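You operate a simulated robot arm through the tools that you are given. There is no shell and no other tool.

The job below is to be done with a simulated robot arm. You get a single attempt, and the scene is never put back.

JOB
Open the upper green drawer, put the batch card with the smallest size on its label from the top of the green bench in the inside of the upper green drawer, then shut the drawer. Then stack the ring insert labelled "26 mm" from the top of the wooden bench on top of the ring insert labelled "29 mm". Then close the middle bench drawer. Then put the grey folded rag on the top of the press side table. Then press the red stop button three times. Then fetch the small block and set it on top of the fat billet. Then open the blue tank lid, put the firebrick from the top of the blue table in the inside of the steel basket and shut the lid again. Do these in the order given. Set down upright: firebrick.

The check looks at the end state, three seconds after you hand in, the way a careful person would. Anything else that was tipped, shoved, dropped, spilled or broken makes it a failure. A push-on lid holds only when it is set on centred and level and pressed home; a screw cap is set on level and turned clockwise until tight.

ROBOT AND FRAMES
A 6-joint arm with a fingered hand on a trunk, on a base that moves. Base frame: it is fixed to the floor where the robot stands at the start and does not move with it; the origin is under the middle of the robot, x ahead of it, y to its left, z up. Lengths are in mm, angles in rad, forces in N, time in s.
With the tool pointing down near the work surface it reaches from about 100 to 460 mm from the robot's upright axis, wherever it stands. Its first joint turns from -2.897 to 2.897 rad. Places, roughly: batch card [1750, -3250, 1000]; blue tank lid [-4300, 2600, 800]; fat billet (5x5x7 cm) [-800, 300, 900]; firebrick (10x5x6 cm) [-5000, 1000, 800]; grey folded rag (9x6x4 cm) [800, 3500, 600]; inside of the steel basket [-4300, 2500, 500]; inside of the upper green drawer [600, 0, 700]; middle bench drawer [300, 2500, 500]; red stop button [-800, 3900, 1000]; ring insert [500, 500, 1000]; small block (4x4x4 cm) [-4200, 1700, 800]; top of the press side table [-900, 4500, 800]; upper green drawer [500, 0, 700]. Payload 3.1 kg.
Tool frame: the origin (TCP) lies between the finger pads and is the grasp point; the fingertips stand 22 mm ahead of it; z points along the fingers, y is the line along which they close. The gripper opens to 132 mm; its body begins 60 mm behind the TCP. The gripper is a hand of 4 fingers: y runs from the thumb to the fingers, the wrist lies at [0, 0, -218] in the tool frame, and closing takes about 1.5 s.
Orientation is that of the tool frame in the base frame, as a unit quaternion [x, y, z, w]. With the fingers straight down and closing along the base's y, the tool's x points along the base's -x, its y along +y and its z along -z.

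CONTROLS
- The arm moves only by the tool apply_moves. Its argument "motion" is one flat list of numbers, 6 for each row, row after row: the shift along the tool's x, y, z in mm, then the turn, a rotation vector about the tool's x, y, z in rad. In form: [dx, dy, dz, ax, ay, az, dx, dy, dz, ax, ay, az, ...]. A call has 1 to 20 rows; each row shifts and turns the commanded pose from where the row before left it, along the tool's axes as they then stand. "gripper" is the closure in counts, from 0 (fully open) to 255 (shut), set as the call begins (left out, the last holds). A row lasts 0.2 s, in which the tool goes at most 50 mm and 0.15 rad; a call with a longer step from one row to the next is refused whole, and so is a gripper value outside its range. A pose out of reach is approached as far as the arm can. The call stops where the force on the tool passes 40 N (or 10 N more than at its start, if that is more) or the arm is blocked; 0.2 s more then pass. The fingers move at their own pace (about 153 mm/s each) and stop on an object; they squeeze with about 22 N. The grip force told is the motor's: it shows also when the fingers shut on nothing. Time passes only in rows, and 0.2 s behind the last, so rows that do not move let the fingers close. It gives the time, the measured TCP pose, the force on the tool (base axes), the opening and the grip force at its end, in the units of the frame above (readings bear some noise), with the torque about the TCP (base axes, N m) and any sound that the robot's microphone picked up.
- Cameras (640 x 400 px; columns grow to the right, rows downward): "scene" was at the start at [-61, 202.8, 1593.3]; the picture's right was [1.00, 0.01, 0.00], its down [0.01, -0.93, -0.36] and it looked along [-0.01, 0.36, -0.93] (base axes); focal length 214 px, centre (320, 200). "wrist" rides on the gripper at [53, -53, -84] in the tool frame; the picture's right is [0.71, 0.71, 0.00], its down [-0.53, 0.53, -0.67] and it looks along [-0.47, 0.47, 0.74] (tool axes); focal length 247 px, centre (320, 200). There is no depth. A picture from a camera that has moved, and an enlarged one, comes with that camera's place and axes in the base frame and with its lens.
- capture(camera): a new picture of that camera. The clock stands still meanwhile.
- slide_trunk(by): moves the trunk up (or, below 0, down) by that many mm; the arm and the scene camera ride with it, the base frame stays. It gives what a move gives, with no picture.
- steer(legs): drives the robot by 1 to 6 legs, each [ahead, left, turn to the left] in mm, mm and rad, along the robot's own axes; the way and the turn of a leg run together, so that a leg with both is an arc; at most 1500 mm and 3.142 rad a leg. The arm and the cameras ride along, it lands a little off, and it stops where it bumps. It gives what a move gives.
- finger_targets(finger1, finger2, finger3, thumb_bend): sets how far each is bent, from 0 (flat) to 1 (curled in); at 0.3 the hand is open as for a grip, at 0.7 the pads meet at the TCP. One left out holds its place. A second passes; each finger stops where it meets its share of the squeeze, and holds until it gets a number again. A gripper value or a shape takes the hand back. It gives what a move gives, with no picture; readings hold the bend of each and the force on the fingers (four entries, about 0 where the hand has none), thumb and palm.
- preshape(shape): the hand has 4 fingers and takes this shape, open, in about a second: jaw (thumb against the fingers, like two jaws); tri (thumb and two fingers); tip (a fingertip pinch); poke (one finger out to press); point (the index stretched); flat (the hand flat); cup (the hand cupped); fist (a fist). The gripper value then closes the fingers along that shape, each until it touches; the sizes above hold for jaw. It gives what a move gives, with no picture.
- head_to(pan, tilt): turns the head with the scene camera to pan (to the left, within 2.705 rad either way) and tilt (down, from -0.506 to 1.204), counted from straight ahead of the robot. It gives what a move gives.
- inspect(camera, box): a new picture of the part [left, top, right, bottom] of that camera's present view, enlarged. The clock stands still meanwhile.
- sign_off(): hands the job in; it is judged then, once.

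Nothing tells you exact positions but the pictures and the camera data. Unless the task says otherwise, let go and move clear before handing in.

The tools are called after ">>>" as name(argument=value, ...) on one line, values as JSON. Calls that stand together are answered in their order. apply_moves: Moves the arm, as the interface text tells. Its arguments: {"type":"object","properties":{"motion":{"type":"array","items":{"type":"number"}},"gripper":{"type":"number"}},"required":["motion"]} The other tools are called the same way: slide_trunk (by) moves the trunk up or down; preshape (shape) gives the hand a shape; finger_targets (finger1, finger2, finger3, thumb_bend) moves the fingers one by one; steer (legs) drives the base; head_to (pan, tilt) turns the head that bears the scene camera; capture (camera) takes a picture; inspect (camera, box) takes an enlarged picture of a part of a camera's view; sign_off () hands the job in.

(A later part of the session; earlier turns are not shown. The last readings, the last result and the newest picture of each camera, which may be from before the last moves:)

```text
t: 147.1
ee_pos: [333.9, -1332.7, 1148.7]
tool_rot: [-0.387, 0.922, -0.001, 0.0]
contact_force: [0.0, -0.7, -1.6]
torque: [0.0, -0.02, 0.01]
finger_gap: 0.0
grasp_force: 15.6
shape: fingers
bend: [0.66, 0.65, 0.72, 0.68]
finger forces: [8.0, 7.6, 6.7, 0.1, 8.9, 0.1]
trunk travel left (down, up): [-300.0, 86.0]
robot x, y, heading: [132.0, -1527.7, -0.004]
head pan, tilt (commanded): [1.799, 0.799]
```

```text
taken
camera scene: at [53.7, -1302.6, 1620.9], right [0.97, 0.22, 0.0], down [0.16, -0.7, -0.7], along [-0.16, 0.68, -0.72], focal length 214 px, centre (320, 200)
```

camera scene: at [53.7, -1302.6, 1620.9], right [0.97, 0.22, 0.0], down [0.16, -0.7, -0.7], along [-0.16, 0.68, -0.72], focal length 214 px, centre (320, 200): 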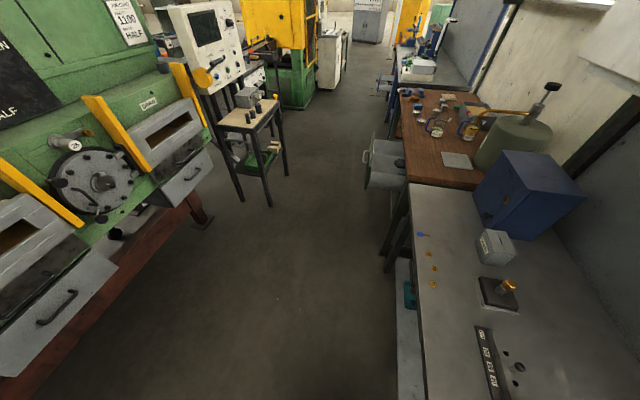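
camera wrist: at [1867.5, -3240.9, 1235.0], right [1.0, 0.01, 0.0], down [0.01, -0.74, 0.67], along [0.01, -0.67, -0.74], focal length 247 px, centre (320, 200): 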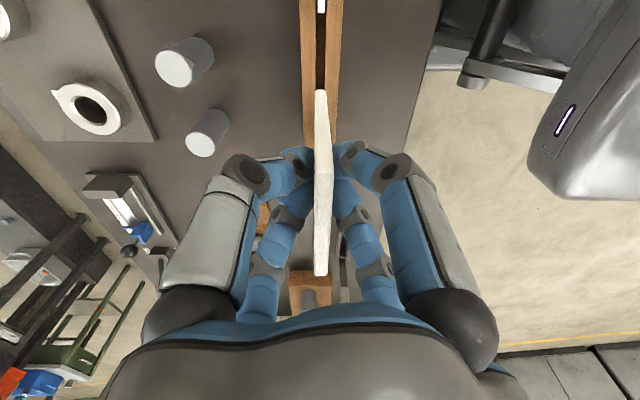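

Clear of the gap. Now on to the open drawer, staying left of the table edge.

>>> steer(legs=[[-210, 100, 0], [-160, 1000, 0], [0, 320, 0]])

>>> head_to(pan=0.0, tilt=1.1)

>>> capture(camera="scene")

>>> capture(camera="wrist")

```text
t: 155.4
ee_pos: [-3.3, 89.0, 1147.9]
tool_rot: [-0.377, 0.926, 0.0, 0.001]
contact_force: [0.4, 0.4, 0.0]
torque: [-0.02, -0.01, -0.01]
finger_gap: 0.1
grasp_force: 15.5
shape: fingers
bend: [0.66, 0.65, 0.72, 0.68]
finger forces: [8.0, 7.7, 6.8, 0.1, 8.9, 0.0]
trunk travel left (down, up): [-300.0, 86.0]
robot x, y, heading: [-209.0, -103.3, -0.022]
head pan, tilt (commanded): [1.799, 0.799]
```

```text
t: 157.2
ee_pos: [-4.6, 89.1, 1148.6]
tool_rot: [-0.376, 0.927, 0.0, 0.0]
contact_force: [0.7, -0.5, -0.7]
torque: [0.01, -0.02, 0.0]
finger_gap: 0.0
grasp_force: 16.0
shape: fingers
bend: [0.66, 0.65, 0.72, 0.68]
finger forces: [8.0, 7.7, 6.7, 0.1, 8.9, 0.0]
trunk travel left (down, up): [-300.0, 86.0]
robot x, y, heading: [-208.3, -106.7, -0.027]
head pan, tilt (commanded): [0.0, 1.1]
```

```text
taken
camera scene: at [-203.9, 43.9, 1599.3], right [-0.02, -1.0, 0.0], down [-0.89, 0.02, -0.45], along [0.45, -0.01, -0.89], focal length 214 px, centre (320, 200)
```

scene: 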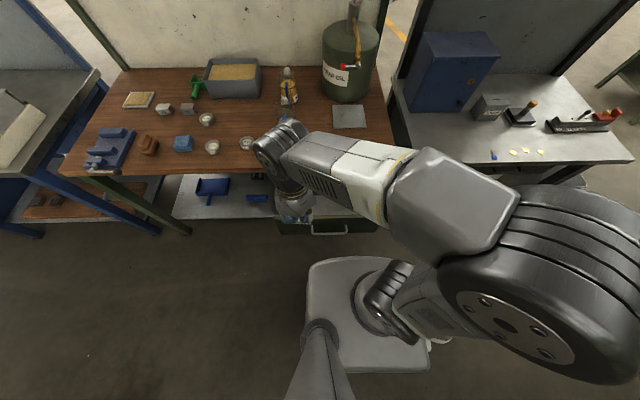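

```text
taken
camera wrist: at [-5.4, 14.0, 1233.3], right [-1.0, 0.01, 0.0], down [0.01, 0.74, 0.67], along [0.01, 0.67, -0.74], focal length 247 px, centre (320, 200)
```

wrist: 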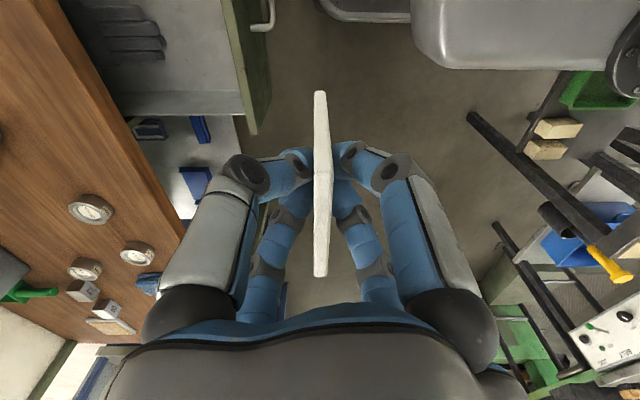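

The drawer contains gloves near the back. I move the hand above the drawer to view its inside from above.

>>> apply_moves(motion=[-15.6, -40, 0, 0, 0, 0, -15.6, -40, 0, 0, 0, 0, -15.6, -40, 0, 0, 0, 0, -15.6, -40, 0, 0, 0, 0, -15.6, -40, 0, 0, 0, 0])

>>> capture(camera="wrist")

>>> capture(camera="scene")

```text
t: 158.4
ee_pos: [194.7, -1.0, 1147.5]
tool_rot: [-0.377, 0.926, 0.0, 0.0]
contact_force: [0.4, -0.2, -0.4]
torque: [-0.01, 0.03, 0.02]
finger_gap: 0.0
grasp_force: 15.9
shape: fingers
bend: [0.66, 0.65, 0.72, 0.68]
finger forces: [8.2, 7.8, 6.8, 0.0, 9.0, 0.0]
trunk travel left (down, up): [-300.0, 86.0]
robot x, y, heading: [-209.9, -100.8, -0.026]
head pan, tilt (commanded): [0.0, 1.1]
```

```text
taken
camera wrist: at [193.0, -75.6, 1232.7], right [-1.0, 0.01, 0.0], down [0.01, 0.74, 0.67], along [0.01, 0.67, -0.74], focal length 247 px, centre (320, 200)
```

wrist: 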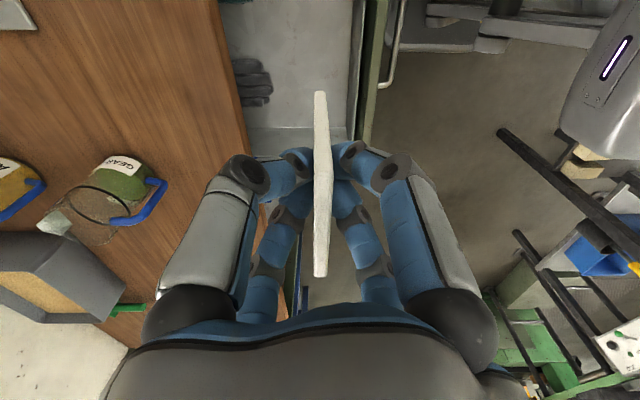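

```text
taken
camera scene: at [-202.1, 43.5, 1599.3], right [-0.03, -1.0, 0.0], down [-0.89, 0.02, -0.45], along [0.45, -0.01, -0.89], focal length 214 px, centre (320, 200)
```

scene: 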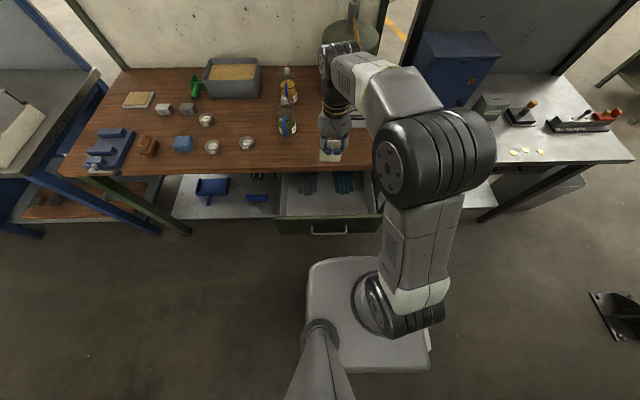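

The free part of the drawer is between the front panel (x≈140) and the gloves (x≈300), around y=0. I shift to x≈222 and lower with the trunk.

>>> apply_moves(motion=[-19.4, -18.8, 0, 0, 0, 0])

>>> slide_trunk(by=-250)

>>> capture(camera="wrist")

>>> capture(camera="scene")

```text
t: 158.8
ee_pos: [220.3, 0.0, 1146.6]
tool_rot: [-0.376, 0.926, 0.0, -0.001]
contact_force: [-0.1, 0.1, -0.2]
torque: [-0.01, 0.06, 0.03]
finger_gap: 0.0
grasp_force: 15.7
shape: fingers
bend: [0.66, 0.65, 0.72, 0.68]
finger forces: [8.1, 7.8, 6.9, 0.0, 9.0, 0.0]
trunk travel left (down, up): [-300.0, 86.0]
robot x, y, heading: [-210.0, -100.4, -0.024]
head pan, tilt (commanded): [0.0, 1.1]
```

```text
t: 161.4
ee_pos: [218.9, -1.0, 897.7]
tool_rot: [-0.376, 0.927, 0.0, 0.001]
contact_force: [-0.4, 0.0, -0.6]
torque: [0.01, 0.04, 0.01]
finger_gap: 0.0
grasp_force: 15.8
shape: fingers
bend: [0.66, 0.65, 0.72, 0.68]
finger forces: [8.1, 7.8, 6.8, 0.0, 8.9, 0.0]
trunk travel left (down, up): [-50.0, 336.0]
robot x, y, heading: [-210.4, -103.4, -0.028]
head pan, tilt (commanded): [0.0, 1.1]
```

```text
taken
camera wrist: at [217.2, -74.9, 982.2], right [-1.0, 0.01, 0.0], down [0.01, 0.74, 0.67], along [0.01, 0.67, -0.74], focal length 247 px, centre (320, 200)
```

wrist: 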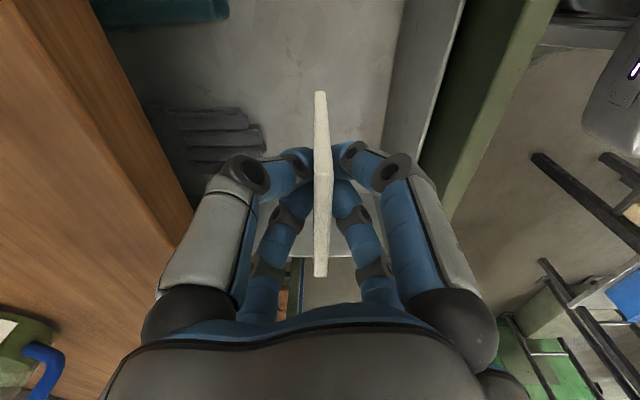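

```text
taken
camera scene: at [-203.8, 43.8, 1348.9], right [-0.03, -1.0, 0.0], down [-0.89, 0.02, -0.45], along [0.45, -0.01, -0.89], focal length 214 px, centre (320, 200)
```

scene: 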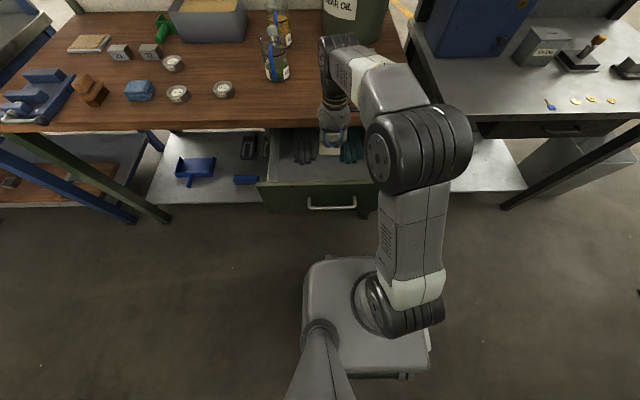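

The spot between the gloves and the front panel is clear. I lower the card until it touches the bottom.

>>> apply_moves(motion=[0, 0, 25, 0, 0, 0, 0, 0, 25, 0, 0, 0, 0, 0, 20, 0, 0, 0, 0, 0, 15, 0, 0, 0, 0, 0, 10, 0, 0, 0, 0, 0, 8, 0, 0, 0, 0, 0, 8, 0, 0, 0])

>>> capture(camera="wrist")

>>> inspect(camera="scene", box=[250, 90, 410, 220])

```text
t: 163.0
ee_pos: [219.8, 0.1, 786.3]
tool_rot: [-0.375, 0.927, -0.001, 0.0]
contact_force: [-0.5, 1.4, 0.4]
torque: [-0.01, -0.01, -0.04]
finger_gap: 0.0
grasp_force: 15.8
shape: fingers
bend: [0.66, 0.65, 0.72, 0.68]
finger forces: [8.4, 7.9, 7.2, 0.0, 9.3, 0.0]
trunk travel left (down, up): [-50.0, 336.0]
robot x, y, heading: [-209.0, -102.4, -0.027]
head pan, tilt (commanded): [0.0, 1.1]
```

```text
taken
camera wrist: at [217.7, -74.7, 870.8], right [-1.0, 0.01, 0.0], down [0.01, 0.74, 0.67], along [0.01, 0.67, -0.74], focal length 247 px, centre (320, 200)
```

wrist: 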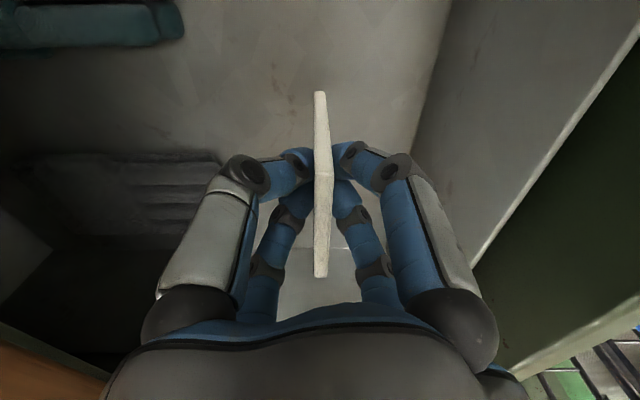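

```text
3.08 times, centred on (330, 155) of scene
camera zoom: at [-203.8, 43.8, 1348.9], right [-0.03, -1.0, 0.0], down [-0.89, 0.02, -0.45], along [0.45, -0.01, -0.89], focal length 660 px, centre (289, 338)
```

zoom: 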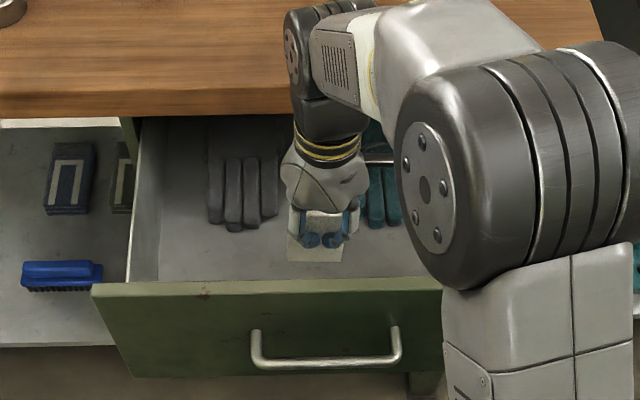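

Inside the drawer now; lowering slowly further until contact.

>>> apply_moves(motion=[0, 0, 6, 0, 0, 0, 0, 0, 6, 0, 0, 0, 0, 0, 6, 0, 0, 0, 0, 0, 5, 0, 0, 0, 0, 0, 5, 0, 0, 0])

>>> inspect(camera="scene", box=[250, 90, 410, 220])

```text
t: 164.2
ee_pos: [220.4, 0.1, 758.3]
tool_rot: [-0.376, 0.926, 0.0, 0.002]
contact_force: [0.1, -0.5, -1.0]
torque: [-0.03, 0.01, 0.0]
finger_gap: 0.3
grasp_force: 15.9
shape: fingers
bend: [0.66, 0.65, 0.72, 0.68]
finger forces: [8.4, 8.2, 7.1, 0.0, 9.4, 0.0]
trunk travel left (down, up): [-50.0, 336.0]
robot x, y, heading: [-210.5, -99.9, -0.032]
head pan, tilt (commanded): [0.0, 1.1]
```

```text
3.08 times, centred on (330, 155) of scene
camera zoom: at [-203.8, 43.8, 1348.9], right [-0.03, -1.0, 0.0], down [-0.89, 0.02, -0.45], along [0.45, -0.01, -0.89], focal length 660 px, centre (289, 338)
```

zoom: 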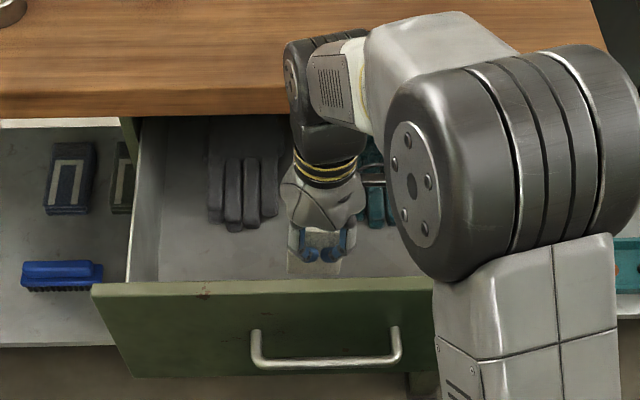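

>>> apply_moves(motion=[0, 0, 5, 0, 0, 0, 0, 0, 5, 0, 0, 0, 0, 0, 5, 0, 0, 0, 0, 0, 4, 0, 0, 0, 0, 0, 4, 0, 0, 0, 0, 0, 4, 0, 0, 0])

>>> capture(camera="wrist")

```text
t: 165.6
ee_pos: [217.6, -0.3, 732.1]
tool_rot: [-0.376, 0.926, 0.0, 0.002]
contact_force: [0.0, -0.4, 8.3]
torque: [-0.03, -0.01, -0.03]
finger_gap: 0.1
grasp_force: 19.7
shape: fingers
bend: [0.65, 0.72, 0.72, 0.68]
finger forces: [10.1, 9.2, 8.4, 0.0, 11.6, 0.0]
trunk travel left (down, up): [-50.0, 336.0]
robot x, y, heading: [-211.4, -103.5, -0.026]
head pan, tilt (commanded): [0.0, 1.1]
```

```text
taken
camera wrist: at [216.9, -74.8, 818.0], right [-1.0, 0.01, 0.0], down [0.01, 0.74, 0.67], along [0.01, 0.67, -0.74], focal length 247 px, centre (320, 200)
```

wrist: 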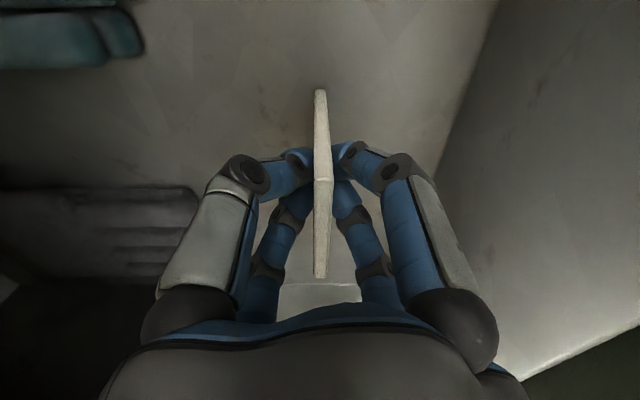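

The card touches the bottom (8 N). I let it lean gently: first open fingers 1 and 2, then the rest.

>>> finger_targets(finger1=0.5, finger2=0.5)

>>> capture(camera="wrist")

```text
t: 166.6
ee_pos: [219.4, -1.8, 731.4]
tool_rot: [-0.377, 0.926, 0.0, 0.0]
contact_force: [0.0, -0.4, -0.9]
torque: [0.0, -0.01, 0.0]
finger_gap: 25.1
grasp_force: 0.1
shape: fingers
bend: [0.5, 0.5, 0.73, 0.72]
finger forces: [0.1, 0.1, 0.1, 0.0, 0.0, 0.0]
trunk travel left (down, up): [-50.0, 336.0]
robot x, y, heading: [-213.2, -103.9, -0.025]
head pan, tilt (commanded): [0.0, 1.1]
```

```text
taken
camera wrist: at [216.9, -74.8, 816.9], right [-1.0, 0.01, 0.0], down [0.01, 0.74, 0.67], along [0.01, 0.67, -0.74], focal length 247 px, centre (320, 200)
```

wrist: 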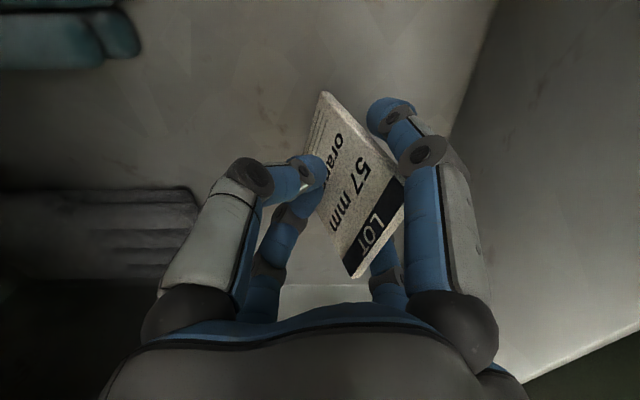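

The card leans onto fingers 1 and 2 (label 57 mm confirmed). I open further to lay it down, then lift.

>>> finger_targets(finger1=0.32, finger2=0.32, finger3=0.6, thumb_bend=0.6)

>>> apply_moves(motion=[0, 0, -8, 0, 0, 0, 0, 0, -8, 0, 0, 0, 0, 0, -8, 0, 0, 0, 0, 0, -8, 0, 0, 0, 0, 0, -8, 0, 0, 0, 0, 0, -8, 0, 0, 0])

>>> capture(camera="wrist")

```text
t: 167.6
ee_pos: [218.6, -0.5, 731.7]
tool_rot: [-0.376, 0.926, 0.0, 0.001]
contact_force: [0.9, 0.6, 1.4]
torque: [-0.04, -0.01, 0.0]
finger_gap: 58.1
grasp_force: 0.0
shape: fingers
bend: [0.32, 0.32, 0.6, 0.6]
finger forces: [0.0, 0.0, 0.0, 0.0, 0.0, 0.0]
trunk travel left (down, up): [-50.0, 336.0]
robot x, y, heading: [-210.1, -104.3, -0.029]
head pan, tilt (commanded): [0.0, 1.1]
```

```text
t: 169.0
ee_pos: [218.7, 0.6, 779.5]
tool_rot: [-0.376, 0.926, 0.001, 0.001]
contact_force: [0.5, -0.2, 0.3]
torque: [0.06, 0.02, 0.0]
finger_gap: 57.8
grasp_force: 0.1
shape: fingers
bend: [0.32, 0.32, 0.6, 0.6]
finger forces: [0.0, 0.0, 0.0, 0.1, 0.0, 0.0]
trunk travel left (down, up): [-50.0, 336.0]
robot x, y, heading: [-209.8, -107.2, -0.027]
head pan, tilt (commanded): [0.0, 1.1]
```

```text
taken
camera wrist: at [216.8, -74.7, 864.2], right [-1.0, 0.01, 0.0], down [0.01, 0.74, 0.67], along [0.01, 0.67, -0.74], focal length 247 px, centre (320, 200)
```

wrist: 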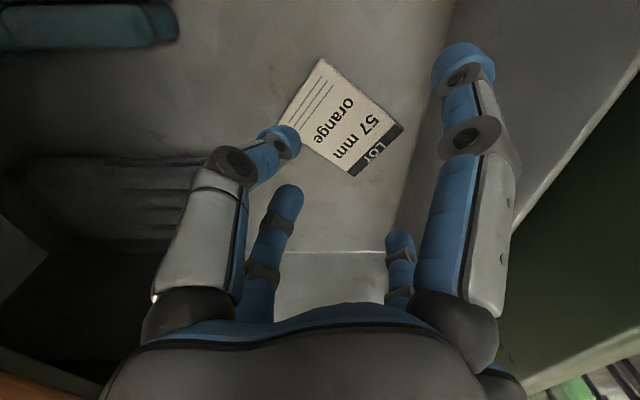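

The card lies flat in the drawer, label up. I lift the hand out, back off, and will push the drawer shut with a fist tilted forward.

>>> apply_moves(motion=[0, 0, -30, 0, 0, 0, 0, 0, -40, 0, 0, 0, 0, 0, -40, 0, 0, 0, 0, 0, -40, 0, 0, 0])

>>> capture(camera="wrist")

>>> steer(legs=[[-100, 0, 0.026]])

>>> preshape(shape="fist")

```text
t: 170.0
ee_pos: [219.0, 1.9, 931.7]
tool_rot: [-0.376, 0.927, 0.0, 0.0]
contact_force: [0.6, 0.4, 0.3]
torque: [-0.03, 0.01, -0.03]
finger_gap: 58.1
grasp_force: 0.0
shape: fingers
bend: [0.32, 0.32, 0.6, 0.6]
finger forces: [0.0, 0.0, 0.0, 0.1, 0.1, 0.0]
trunk travel left (down, up): [-50.0, 336.0]
robot x, y, heading: [-209.9, -104.8, -0.029]
head pan, tilt (commanded): [0.0, 1.1]
```

```text
taken
camera wrist: at [217.2, -73.3, 1015.9], right [-1.0, 0.01, 0.0], down [0.01, 0.74, 0.67], along [0.01, 0.67, -0.74], focal length 247 px, centre (320, 200)
```

wrist: 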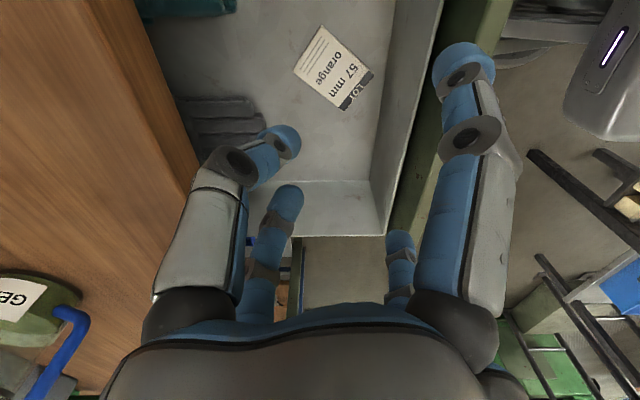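

```text
t: 171.2
ee_pos: [113.7, 15.4, 931.5]
tool_rot: [-0.389, 0.921, 0.001, 0.0]
contact_force: [-0.9, -0.3, 0.0]
torque: [0.01, 0.03, 0.0]
finger_gap: 57.6
grasp_force: 0.1
shape: fingers
bend: [0.32, 0.32, 0.6, 0.6]
finger forces: [0.1, 0.0, 0.0, 0.1, 0.0, 0.0]
trunk travel left (down, up): [-50.0, 336.0]
robot x, y, heading: [-312.1, -103.9, 0.003]
head pan, tilt (commanded): [0.0, 1.1]
```

```text
t: 172.1
ee_pos: [114.1, 15.0, 930.8]
tool_rot: [-0.39, 0.921, 0.0, 0.001]
contact_force: [-0.3, -0.2, 0.0]
torque: [-0.03, 0.01, 0.03]
finger_gap: 0.0
grasp_force: 0.1
shape: fist
bend: [1.0, 1.0, 1.0, 0.63]
finger forces: [0.0, 0.0, 0.1, 0.0, 0.0, 0.0]
trunk travel left (down, up): [-50.0, 336.0]
robot x, y, heading: [-312.0, -104.8, 0.001]
head pan, tilt (commanded): [0.0, 1.1]
```

>>> apply_moves(motion=[21.6, 22.2, 0, 0, 0, 0, 21.6, 22.2, 0, 0, 0, 0, 21.6, 22.2, 0, 0, 0, 0, 21.6, 22.2, 0, 0, 0, 0, 0, 0, 0, 0.0939, -0.0913, 0, 0, 0, 0, 0.0939, -0.0913, 0, 0, 0, 0, 0.0939, -0.0913, 0, 0, 0, 0, 0.0939, -0.0913, 0, 0, 0, 0, 0.0939, -0.0913, 0, 0, 0, 0, 0.0939, -0.0913, 0])

>>> capture(camera="scene")

>>> capture(camera="wrist")

```text
t: 174.3
ee_pos: [-11.8, 15.5, 929.8]
tool_rot: [-0.36, 0.851, -0.149, 0.353]
contact_force: [-0.3, 0.1, -0.1]
torque: [-0.01, -0.01, -0.02]
finger_gap: 0.1
grasp_force: 0.1
shape: fist
bend: [1.0, 1.0, 1.0, 0.63]
finger forces: [0.0, 0.0, 0.1, 0.1, 0.0, 0.0]
trunk travel left (down, up): [-50.0, 336.0]
robot x, y, heading: [-314.8, -101.8, -0.0]
head pan, tilt (commanded): [0.0, 1.1]
```

```text
taken
camera scene: at [-310.2, 45.1, 1348.9], right [0.0, -1.0, 0.0], down [-0.89, 0.0, -0.45], along [0.45, 0.0, -0.89], focal length 214 px, centre (320, 200)
```

scene: 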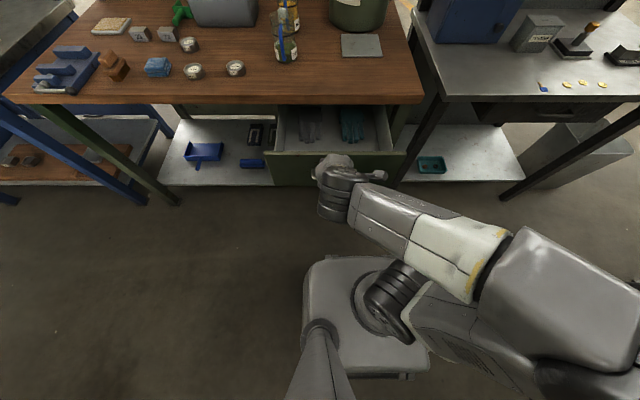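

```text
taken
camera wrist: at [-69.7, -59.9, 990.8], right [-0.71, -0.01, -0.71], down [-0.48, 0.74, 0.46], along [0.52, 0.67, -0.53], focal length 247 px, centre (320, 200)
```

wrist: 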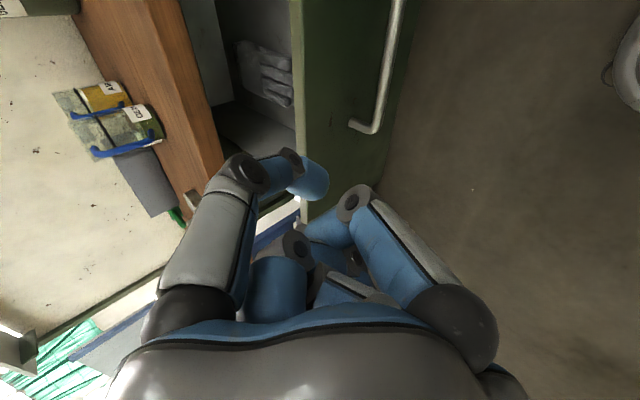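

Fist ready and tilted 45°. Lowering it in front of the handle.

>>> apply_moves(motion=[17.7, 18.3, 25.5, 0, 0, 0, 17.7, 18.3, 25.5, 0, 0, 0, 17.7, 18.3, 25.5, 0, 0, 0, 17.7, 18.3, 25.5, 0, 0, 0, 17.7, 18.3, 25.5, 0, 0, 0])

>>> capture(camera="wrist")

>>> capture(camera="scene")

```text
t: 175.5
ee_pos: [24.4, 47.2, 771.4]
tool_rot: [-0.358, 0.852, -0.15, 0.352]
contact_force: [0.2, -0.7, 0.3]
torque: [0.0, 0.0, -0.03]
finger_gap: 0.2
grasp_force: 0.0
shape: fist
bend: [1.0, 1.0, 1.0, 0.63]
finger forces: [0.0, 0.0, 0.0, 0.0, 0.1, 0.0]
out of reach, approached as far as the arm can: row 1, 2, 3, 4
trunk travel left (down, up): [-50.0, 336.0]
robot x, y, heading: [-309.6, -99.6, 0.007]
head pan, tilt (commanded): [0.0, 1.1]
```

```text
taken
camera wrist: at [-34.5, -27.6, 831.6], right [-0.71, -0.01, -0.71], down [-0.48, 0.74, 0.46], along [0.52, 0.67, -0.53], focal length 247 px, centre (320, 200)
```

wrist: 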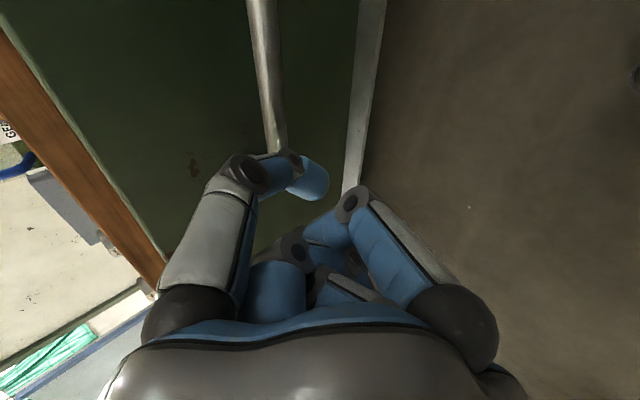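

```text
taken
camera scene: at [-309.8, 45.4, 1348.9], right [0.0, -1.0, 0.0], down [-0.89, 0.0, -0.45], along [0.45, 0.0, -0.89], focal length 214 px, centre (320, 200)
```

scene: 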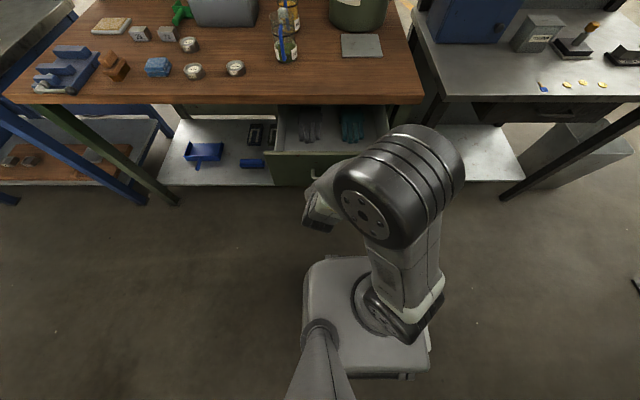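

>>> apply_moves(motion=[17.1, -3.8, 9.2, 0, 0, 0, 17.1, -3.8, 9.2, 0, 0, 0])

>>> steer(legs=[[150, 0, 0]])

>>> capture(camera="scene")

>>> capture(camera="wrist")

```text
t: 176.1
ee_pos: [37.1, 27.3, 741.4]
tool_rot: [-0.359, 0.851, -0.149, 0.353]
contact_force: [0.7, 0.2, 0.2]
torque: [-0.01, 0.0, 0.0]
finger_gap: 0.2
grasp_force: 0.1
shape: fist
bend: [1.0, 1.0, 1.0, 0.63]
finger forces: [0.0, 0.0, 0.0, 0.0, 0.0, 0.0]
out of reach, approached as far as the arm can: row 1, 2
trunk travel left (down, up): [-50.0, 336.0]
robot x, y, heading: [-312.8, -101.6, 0.005]
head pan, tilt (commanded): [0.0, 1.1]
```

```text
t: 177.4
ee_pos: [192.6, 27.3, 741.2]
tool_rot: [-0.358, 0.852, -0.149, 0.352]
contact_force: [0.8, 0.2, 0.0]
torque: [0.05, 0.01, -0.03]
finger_gap: 0.0
grasp_force: 0.0
shape: fist
bend: [1.0, 1.0, 1.0, 0.63]
finger forces: [0.0, 0.1, 0.1, 0.1, 0.0, 0.1]
trunk travel left (down, up): [-50.0, 336.0]
robot x, y, heading: [-160.8, -101.2, -0.0]
head pan, tilt (commanded): [0.0, 1.1]
```

```text
taken
camera scene: at [-156.0, 45.3, 1348.9], right [0.0, -1.0, 0.0], down [-0.89, 0.0, -0.45], along [0.45, 0.0, -0.89], focal length 214 px, centre (320, 200)
```

scene: 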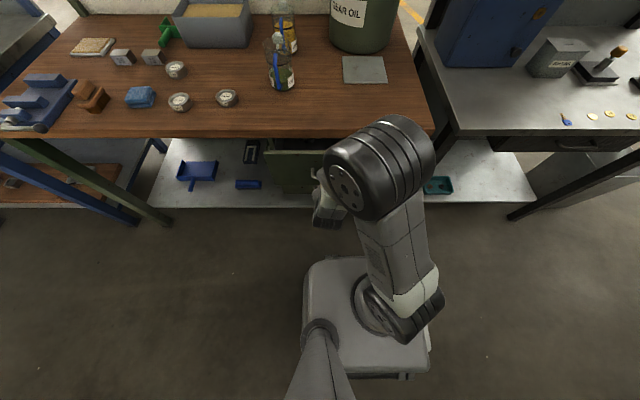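

```text
taken
camera wrist: at [131.9, -47.7, 802.7], right [-0.71, -0.01, -0.71], down [-0.48, 0.75, 0.46], along [0.52, 0.67, -0.53], focal length 247 px, centre (320, 200)
```

wrist: 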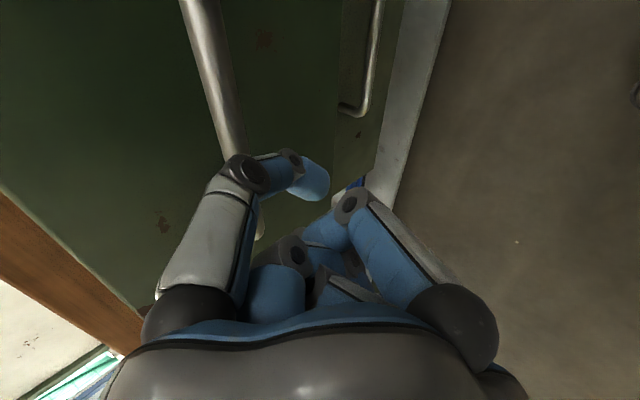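

The drawer is moving in. I continue pushing.

>>> steer(legs=[[75, 0, 0]])

>>> capture(camera="wrist")

>>> capture(camera="scene")

```text
t: 178.5
ee_pos: [265.6, 26.2, 741.5]
tool_rot: [-0.357, 0.852, -0.151, 0.351]
contact_force: [0.0, 0.1, -0.7]
torque: [-0.01, -0.01, 0.0]
finger_gap: 0.2
grasp_force: 0.0
shape: fist
bend: [1.0, 1.0, 1.0, 0.63]
finger forces: [0.1, 0.0, 0.0, 0.0, 0.0, 0.0]
trunk travel left (down, up): [-50.0, 336.0]
robot x, y, heading: [-87.2, -103.4, -0.0]
head pan, tilt (commanded): [0.0, 1.1]
```

```text
taken
camera wrist: at [206.9, -48.0, 802.7], right [-0.71, -0.01, -0.71], down [-0.48, 0.75, 0.46], along [0.52, 0.67, -0.53], focal length 247 px, centre (320, 200)
```

wrist: 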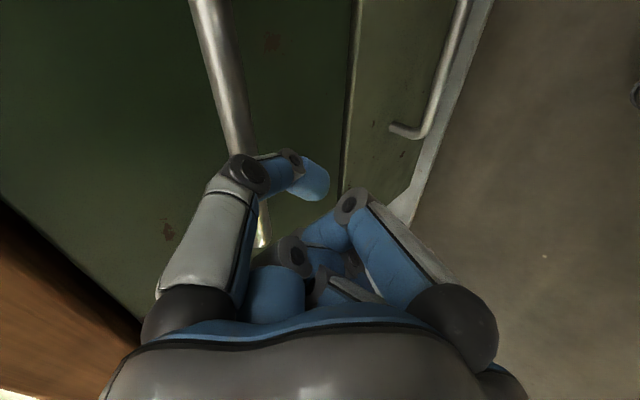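

```text
taken
camera scene: at [-80.8, 45.2, 1348.9], right [0.0, -1.0, 0.0], down [-0.89, 0.0, -0.45], along [0.45, 0.0, -0.89], focal length 214 px, centre (320, 200)
```

scene: 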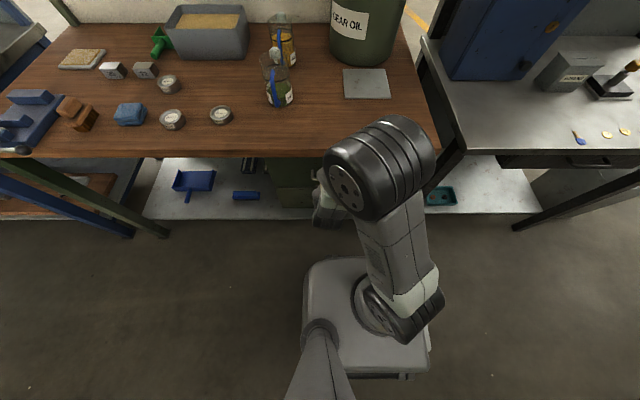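

Almost flush. I finish the push with the arm so that the force limit stops me.

>>> apply_moves(motion=[-3.9, -4.0, 5.6, 0, 0, 0, -3.9, -4.0, 5.6, 0, 0, 0, -3.9, -4.0, 5.6, 0, 0, 0, -3.9, -4.0, 5.6, 0, 0, 0, -3.9, -4.0, 5.6, 0, 0, 0])

>>> capture(camera="wrist")

```text
t: 179.3
ee_pos: [280.5, 24.7, 737.1]
tool_rot: [-0.36, 0.856, -0.149, 0.341]
contact_force: [-22.6, -2.7, -2.9]
torque: [0.1, -0.46, -0.37]
finger_gap: 0.0
grasp_force: 0.1
shape: fist
bend: [1.0, 1.0, 1.0, 0.79]
finger forces: [0.0, 0.0, 0.0, 0.0, 22.5, 0.1]
trunk travel left (down, up): [-50.0, 336.0]
robot x, y, heading: [-87.9, -99.2, -0.002]
head pan, tilt (commanded): [0.0, 1.1]
stopped in row 4: the force on the tool passed its limit at 48 N (the readings are from after the stop); the commanded pose is now the measured one
```

```text
taken
camera wrist: at [221.8, -50.2, 800.1], right [-0.72, -0.01, -0.69], down [-0.46, 0.75, 0.47], along [0.51, 0.66, -0.55], focal length 247 px, centre (320, 200)
```

wrist: 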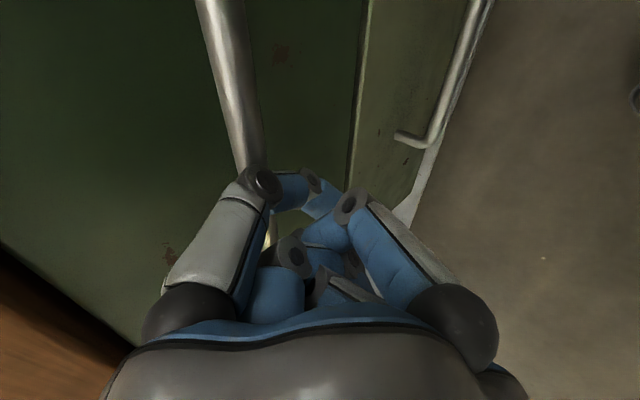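

The push met a hard stop at 48 N: the drawer is shut. I withdraw and verify.

>>> steer(legs=[[-180, 0, 0]])

>>> head_to(pan=0.2, tilt=0.9)

>>> capture(camera="scene")

>>> capture(camera="wrist")

```text
t: 180.8
ee_pos: [102.5, 24.7, 738.6]
tool_rot: [-0.357, 0.855, -0.15, 0.345]
contact_force: [0.7, 0.2, 0.4]
torque: [0.0, -0.01, 0.0]
finger_gap: 0.0
grasp_force: 0.0
shape: fist
bend: [1.0, 1.0, 1.0, 0.63]
finger forces: [0.0, 0.1, 0.0, 0.0, 0.0, 0.0]
trunk travel left (down, up): [-50.0, 336.0]
robot x, y, heading: [-271.5, -103.8, -0.008]
head pan, tilt (commanded): [0.0, 1.1]
```

```text
t: 181.6
ee_pos: [103.2, 24.2, 738.8]
tool_rot: [-0.357, 0.855, -0.149, 0.346]
contact_force: [0.5, 0.3, -1.2]
torque: [-0.01, 0.01, 0.01]
finger_gap: 0.0
grasp_force: 0.0
shape: fist
bend: [1.0, 1.0, 1.0, 0.63]
finger forces: [0.0, 0.0, 0.0, 0.1, 0.1, 0.0]
trunk travel left (down, up): [-50.0, 336.0]
robot x, y, heading: [-268.9, -99.3, -0.007]
head pan, tilt (commanded): [0.201, 0.901]
```

```text
taken
camera scene: at [-253.3, 60.5, 1362.7], right [0.19, -0.98, 0.0], down [-0.77, -0.15, -0.62], along [0.61, 0.12, -0.78], focal length 214 px, centre (320, 200)
```

scene: 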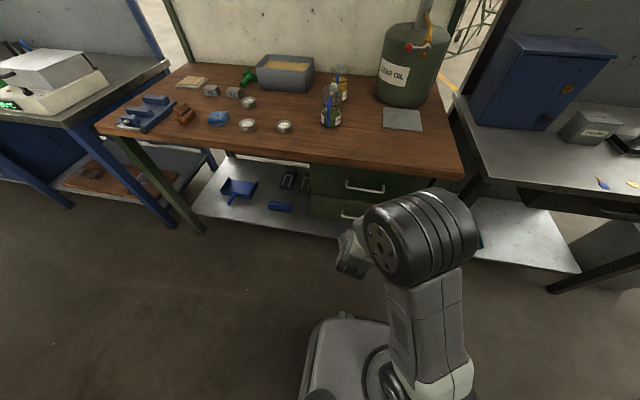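

```text
taken
camera wrist: at [44.3, -50.1, 800.7], right [-0.72, -0.01, -0.7], down [-0.47, 0.75, 0.47], along [0.52, 0.66, -0.54], focal length 247 px, centre (320, 200)
```

wrist: 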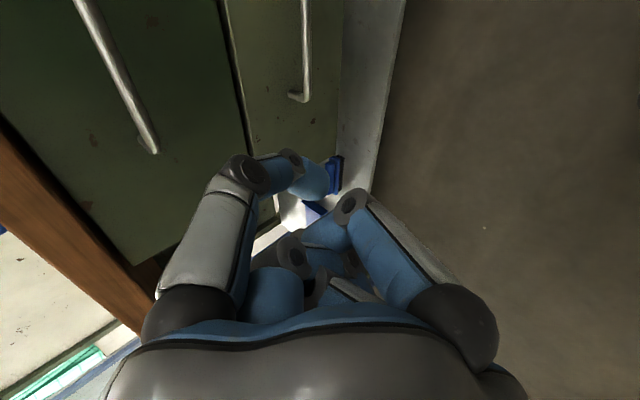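

>>> inspect(camera="scene", box=[290, 130, 470, 240])

>>> inspect(camera="scene", box=[180, 70, 350, 175])

```text
3.56 times, centred on (380, 185) of scene
camera zoom: at [-253.3, 60.5, 1362.7], right [0.19, -0.98, 0.0], down [-0.77, -0.15, -0.62], along [0.61, 0.12, -0.78], focal length 763 px, centre (107, 253)
```

zoom: 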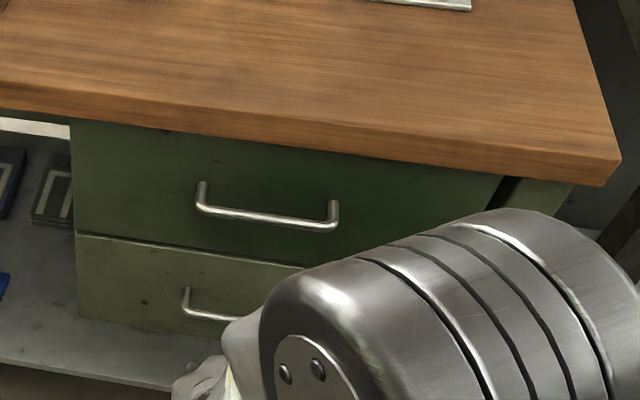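

```text
3.76 times, centred on (265, 122) of scene
camera zoom: at [-253.3, 60.5, 1362.7], right [0.19, -0.98, 0.0], down [-0.77, -0.15, -0.62], along [0.61, 0.12, -0.78], focal length 807 px, centre (527, 492)
```

zoom: 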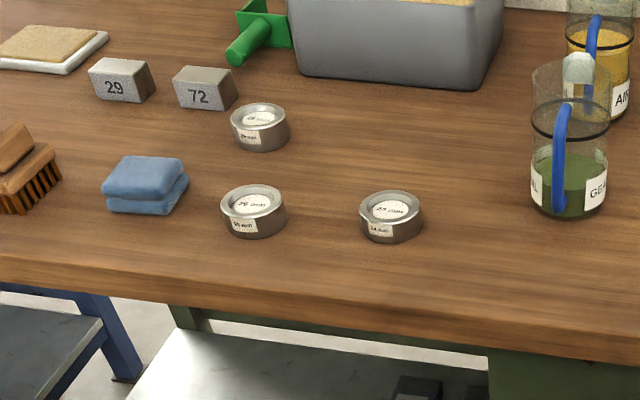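

The drawer is shut. Now the rings: I zoom in on their labels.

>>> inspect(camera="scene", box=[235, 112, 262, 136])

>>> inspect(camera="scene", box=[236, 92, 263, 114])

>>> inspect(camera="scene", box=[270, 114, 298, 138])

```text
16.00 times, centred on (248, 124) of scene
camera zoom: at [-253.3, 60.5, 1362.7], right [0.19, -0.98, 0.0], down [-0.77, -0.15, -0.62], along [0.61, 0.12, -0.78], focal length 3432 px, centre (1464, 1416)
```

zoom: 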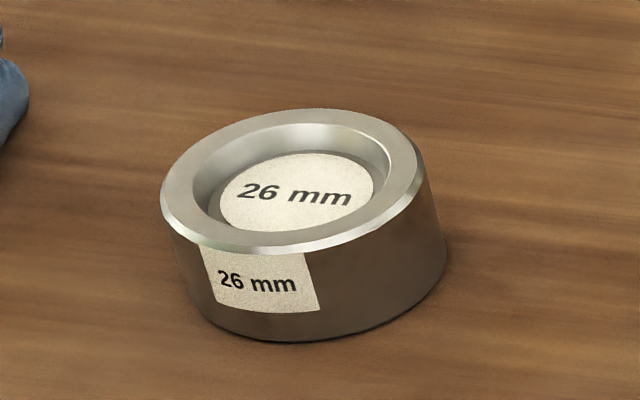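

```text
16.00 times, centred on (250, 103) of scene
camera zoom: at [-253.3, 60.5, 1362.7], right [0.19, -0.98, 0.0], down [-0.77, -0.15, -0.62], along [0.61, 0.12, -0.78], focal length 3432 px, centre (1448, 1752)
```

zoom: 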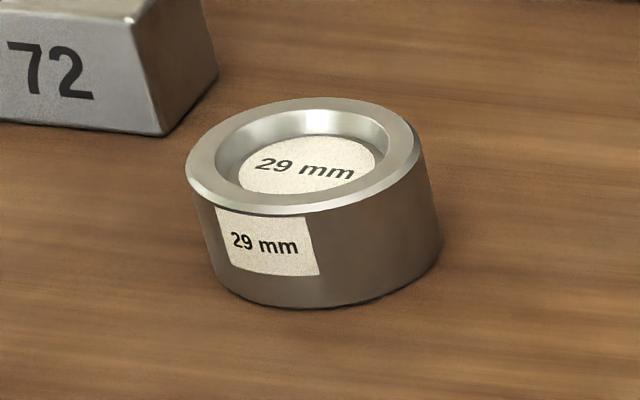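

```text
16.00 times, centred on (284, 126) of scene
camera zoom: at [-253.3, 60.5, 1362.7], right [0.19, -0.98, 0.0], down [-0.77, -0.15, -0.62], along [0.61, 0.12, -0.78], focal length 3432 px, centre (896, 1384)
```

zoom: 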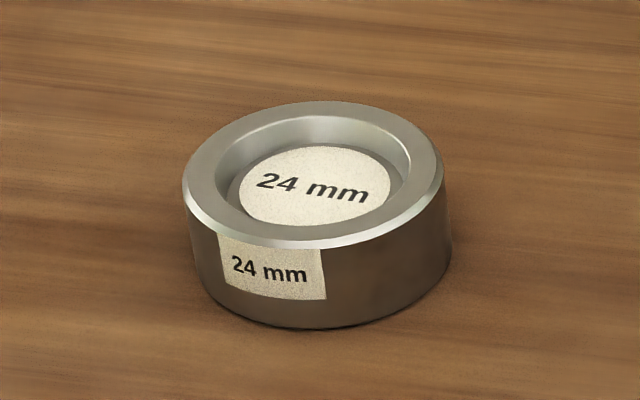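

26 mm ring at about (428, 484), 29 mm ring at about (590, 545), 24 mm ring at (444, 339). I raise the trunk, straighten the hand and open it before driving over.

>>> slide_trunk(by=250)

>>> apply_moves(motion=[0, 0, 0, -0.0939, 0.0913, 0, 0, 0, 0, -0.0939, 0.0913, 0, 0, 0, 0, -0.0939, 0.0913, 0, 0, 0, 0, -0.0939, 0.0913, 0, 0, 0, 0, -0.0939, 0.0913, 0, 0, 0, 0, -0.0939, 0.0913, 0])

>>> preshape(shape="jaw")

```text
t: 184.1
ee_pos: [102.2, 24.3, 988.7]
tool_rot: [-0.357, 0.855, -0.15, 0.345]
contact_force: [-0.1, -0.1, 0.1]
torque: [0.02, 0.01, 0.01]
finger_gap: 0.3
grasp_force: 0.0
shape: fist
bend: [1.0, 1.0, 1.0, 0.63]
finger forces: [0.1, 0.0, 0.0, 0.0, 0.0, 0.0]
trunk travel left (down, up): [-300.0, 86.0]
robot x, y, heading: [-267.9, -105.0, -0.006]
head pan, tilt (commanded): [0.201, 0.901]
```

```text
t: 185.5
ee_pos: [105.4, 17.0, 988.9]
tool_rot: [-0.378, 0.924, -0.037, 0.042]
contact_force: [0.1, -0.1, 0.6]
torque: [-0.07, 0.0, 0.02]
finger_gap: 0.0
grasp_force: 0.0
shape: fist
bend: [1.0, 1.0, 1.0, 0.63]
finger forces: [0.0, 0.1, 0.0, 0.0, 0.0, 0.0]
out of reach, approached as far as the arm can: row 3, 4
trunk travel left (down, up): [-300.0, 86.0]
robot x, y, heading: [-267.2, -102.6, -0.009]
head pan, tilt (commanded): [0.201, 0.901]
```

```text
t: 186.4
ee_pos: [105.1, 17.0, 988.8]
tool_rot: [-0.378, 0.924, -0.038, 0.043]
contact_force: [0.2, 0.7, -0.1]
torque: [0.0, -0.03, 0.01]
finger_gap: 131.9
grasp_force: 0.0
shape: jaw
bend: [0.3, 0.3, 0.3, 0.3]
finger forces: [0.1, 0.1, 0.0, 0.1, 0.0, 0.0]
trunk travel left (down, up): [-300.0, 86.0]
robot x, y, heading: [-263.2, -102.0, -0.011]
head pan, tilt (commanded): [0.201, 0.901]
```

>>> apply_moves(motion=[0, 0, 0, -0.102, 0.0489, 0, 0, 0, -40, 0, 0, 0, 0, 0, -40, 0, 0, 0, 0, 0, -40, 0, 0, 0])

>>> steer(legs=[[0, 580, 0.01], [250, 0, 0]])

>>> head_to(pan=0.2, tilt=1.0)

>>> capture(camera="scene")

>>> capture(camera="wrist")

```text
t: 187.4
ee_pos: [102.5, 16.4, 1107.7]
tool_rot: [-0.379, 0.925, 0.001, 0.0]
contact_force: [0.8, 1.0, -0.5]
torque: [-0.04, 0.01, -0.02]
finger_gap: 131.9
grasp_force: 0.1
shape: jaw
bend: [0.3, 0.3, 0.3, 0.3]
finger forces: [0.1, 0.1, 0.1, 0.0, 0.0, 0.0]
trunk travel left (down, up): [-300.0, 86.0]
robot x, y, heading: [-268.0, -102.1, -0.009]
head pan, tilt (commanded): [0.201, 0.901]
```

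```text
t: 192.2
ee_pos: [351.2, 599.9, 1108.1]
tool_rot: [-0.384, 0.923, 0.001, 0.0]
contact_force: [-0.6, 0.7, 0.7]
torque: [0.0, -0.01, 0.02]
finger_gap: 131.8
grasp_force: 0.0
shape: jaw
bend: [0.3, 0.3, 0.3, 0.3]
finger forces: [0.0, 0.0, 0.0, 0.0, 0.1, 0.0]
trunk travel left (down, up): [-300.0, 86.0]
robot x, y, heading: [-20.3, 475.0, 0.011]
head pan, tilt (commanded): [0.201, 0.901]
```

```text
t: 192.8
ee_pos: [350.2, 599.3, 1107.4]
tool_rot: [-0.384, 0.924, 0.0, 0.0]
contact_force: [0.5, -0.8, 0.4]
torque: [-0.01, 0.02, 0.01]
finger_gap: 131.9
grasp_force: 0.2
shape: jaw
bend: [0.3, 0.3, 0.3, 0.3]
finger forces: [0.1, 0.0, 0.0, 0.1, 0.0, 0.0]
trunk travel left (down, up): [-300.0, 86.0]
robot x, y, heading: [-18.3, 479.8, 0.007]
head pan, tilt (commanded): [0.201, 1.0]
```

```text
taken
camera scene: at [-11.6, 638.2, 1605.9], right [0.21, -0.98, 0.0], down [-0.82, -0.17, -0.54], along [0.53, 0.11, -0.84], focal length 214 px, centre (320, 200)
```

scene: 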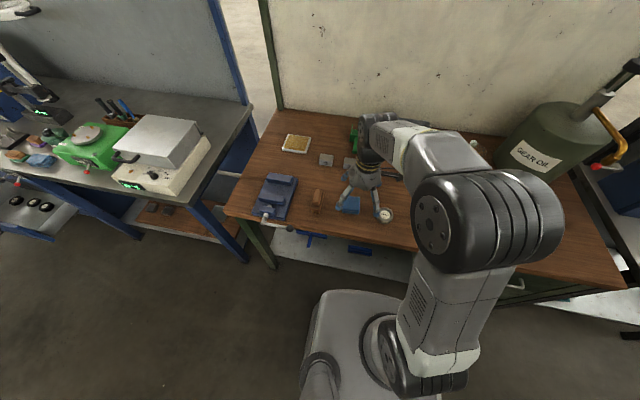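

```text
taken
camera wrist: at [350.3, 524.6, 1192.1], right [-1.0, 0.0, 0.0], down [0.0, 0.74, 0.67], along [0.0, 0.67, -0.74], focal length 247 px, centre (320, 200)
```

wrist: 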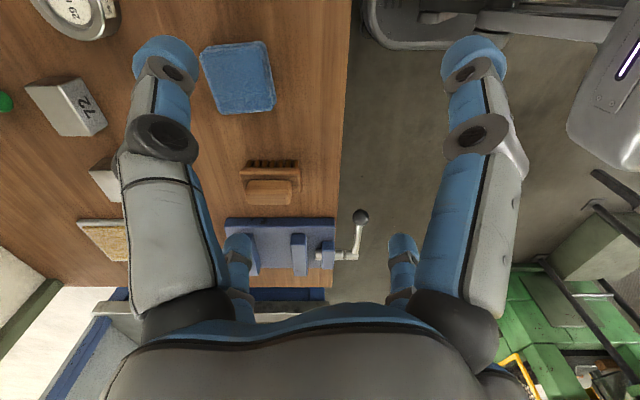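

The robot is in front of the rings. I test how far the arm can reach toward the 29 mm ring at this height.

>>> apply_moves(motion=[-16.9, -32.6, 0, 0, 0, 0, -16.9, -32.6, 0, 0, 0, 0, -16.9, -32.6, 0, 0, 0, 0, -16.9, -32.6, 0, 0, 0, 0, -16.9, -32.6, 0, 0, 0, 0])

>>> capture(camera="wrist")

```text
t: 194.0
ee_pos: [526.3, 544.8, 1103.6]
tool_rot: [-0.384, 0.923, 0.001, -0.002]
contact_force: [0.8, 0.5, 0.1]
torque: [-0.03, 0.02, -0.03]
finger_gap: 131.8
grasp_force: 0.0
shape: jaw
bend: [0.3, 0.3, 0.3, 0.3]
finger forces: [0.0, 0.0, 0.0, 0.0, 0.1, 0.1]
trunk travel left (down, up): [-300.0, 86.0]
robot x, y, heading: [-17.0, 477.0, 0.003]
head pan, tilt (commanded): [0.201, 1.0]
```

```text
taken
camera wrist: at [527.3, 470.4, 1188.0], right [-1.0, 0.0, 0.01], down [0.0, 0.74, 0.67], along [-0.01, 0.67, -0.74], focal length 247 px, centre (320, 200)
```

wrist: 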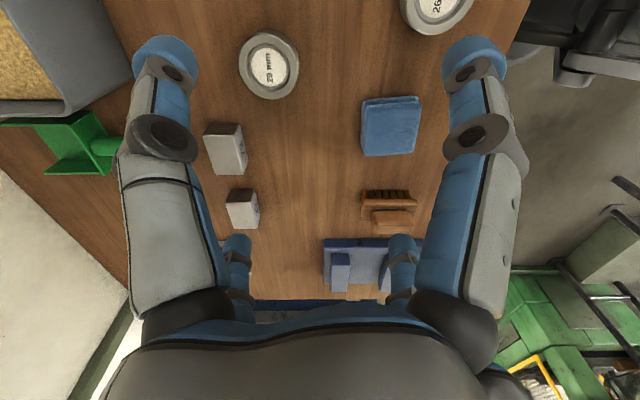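

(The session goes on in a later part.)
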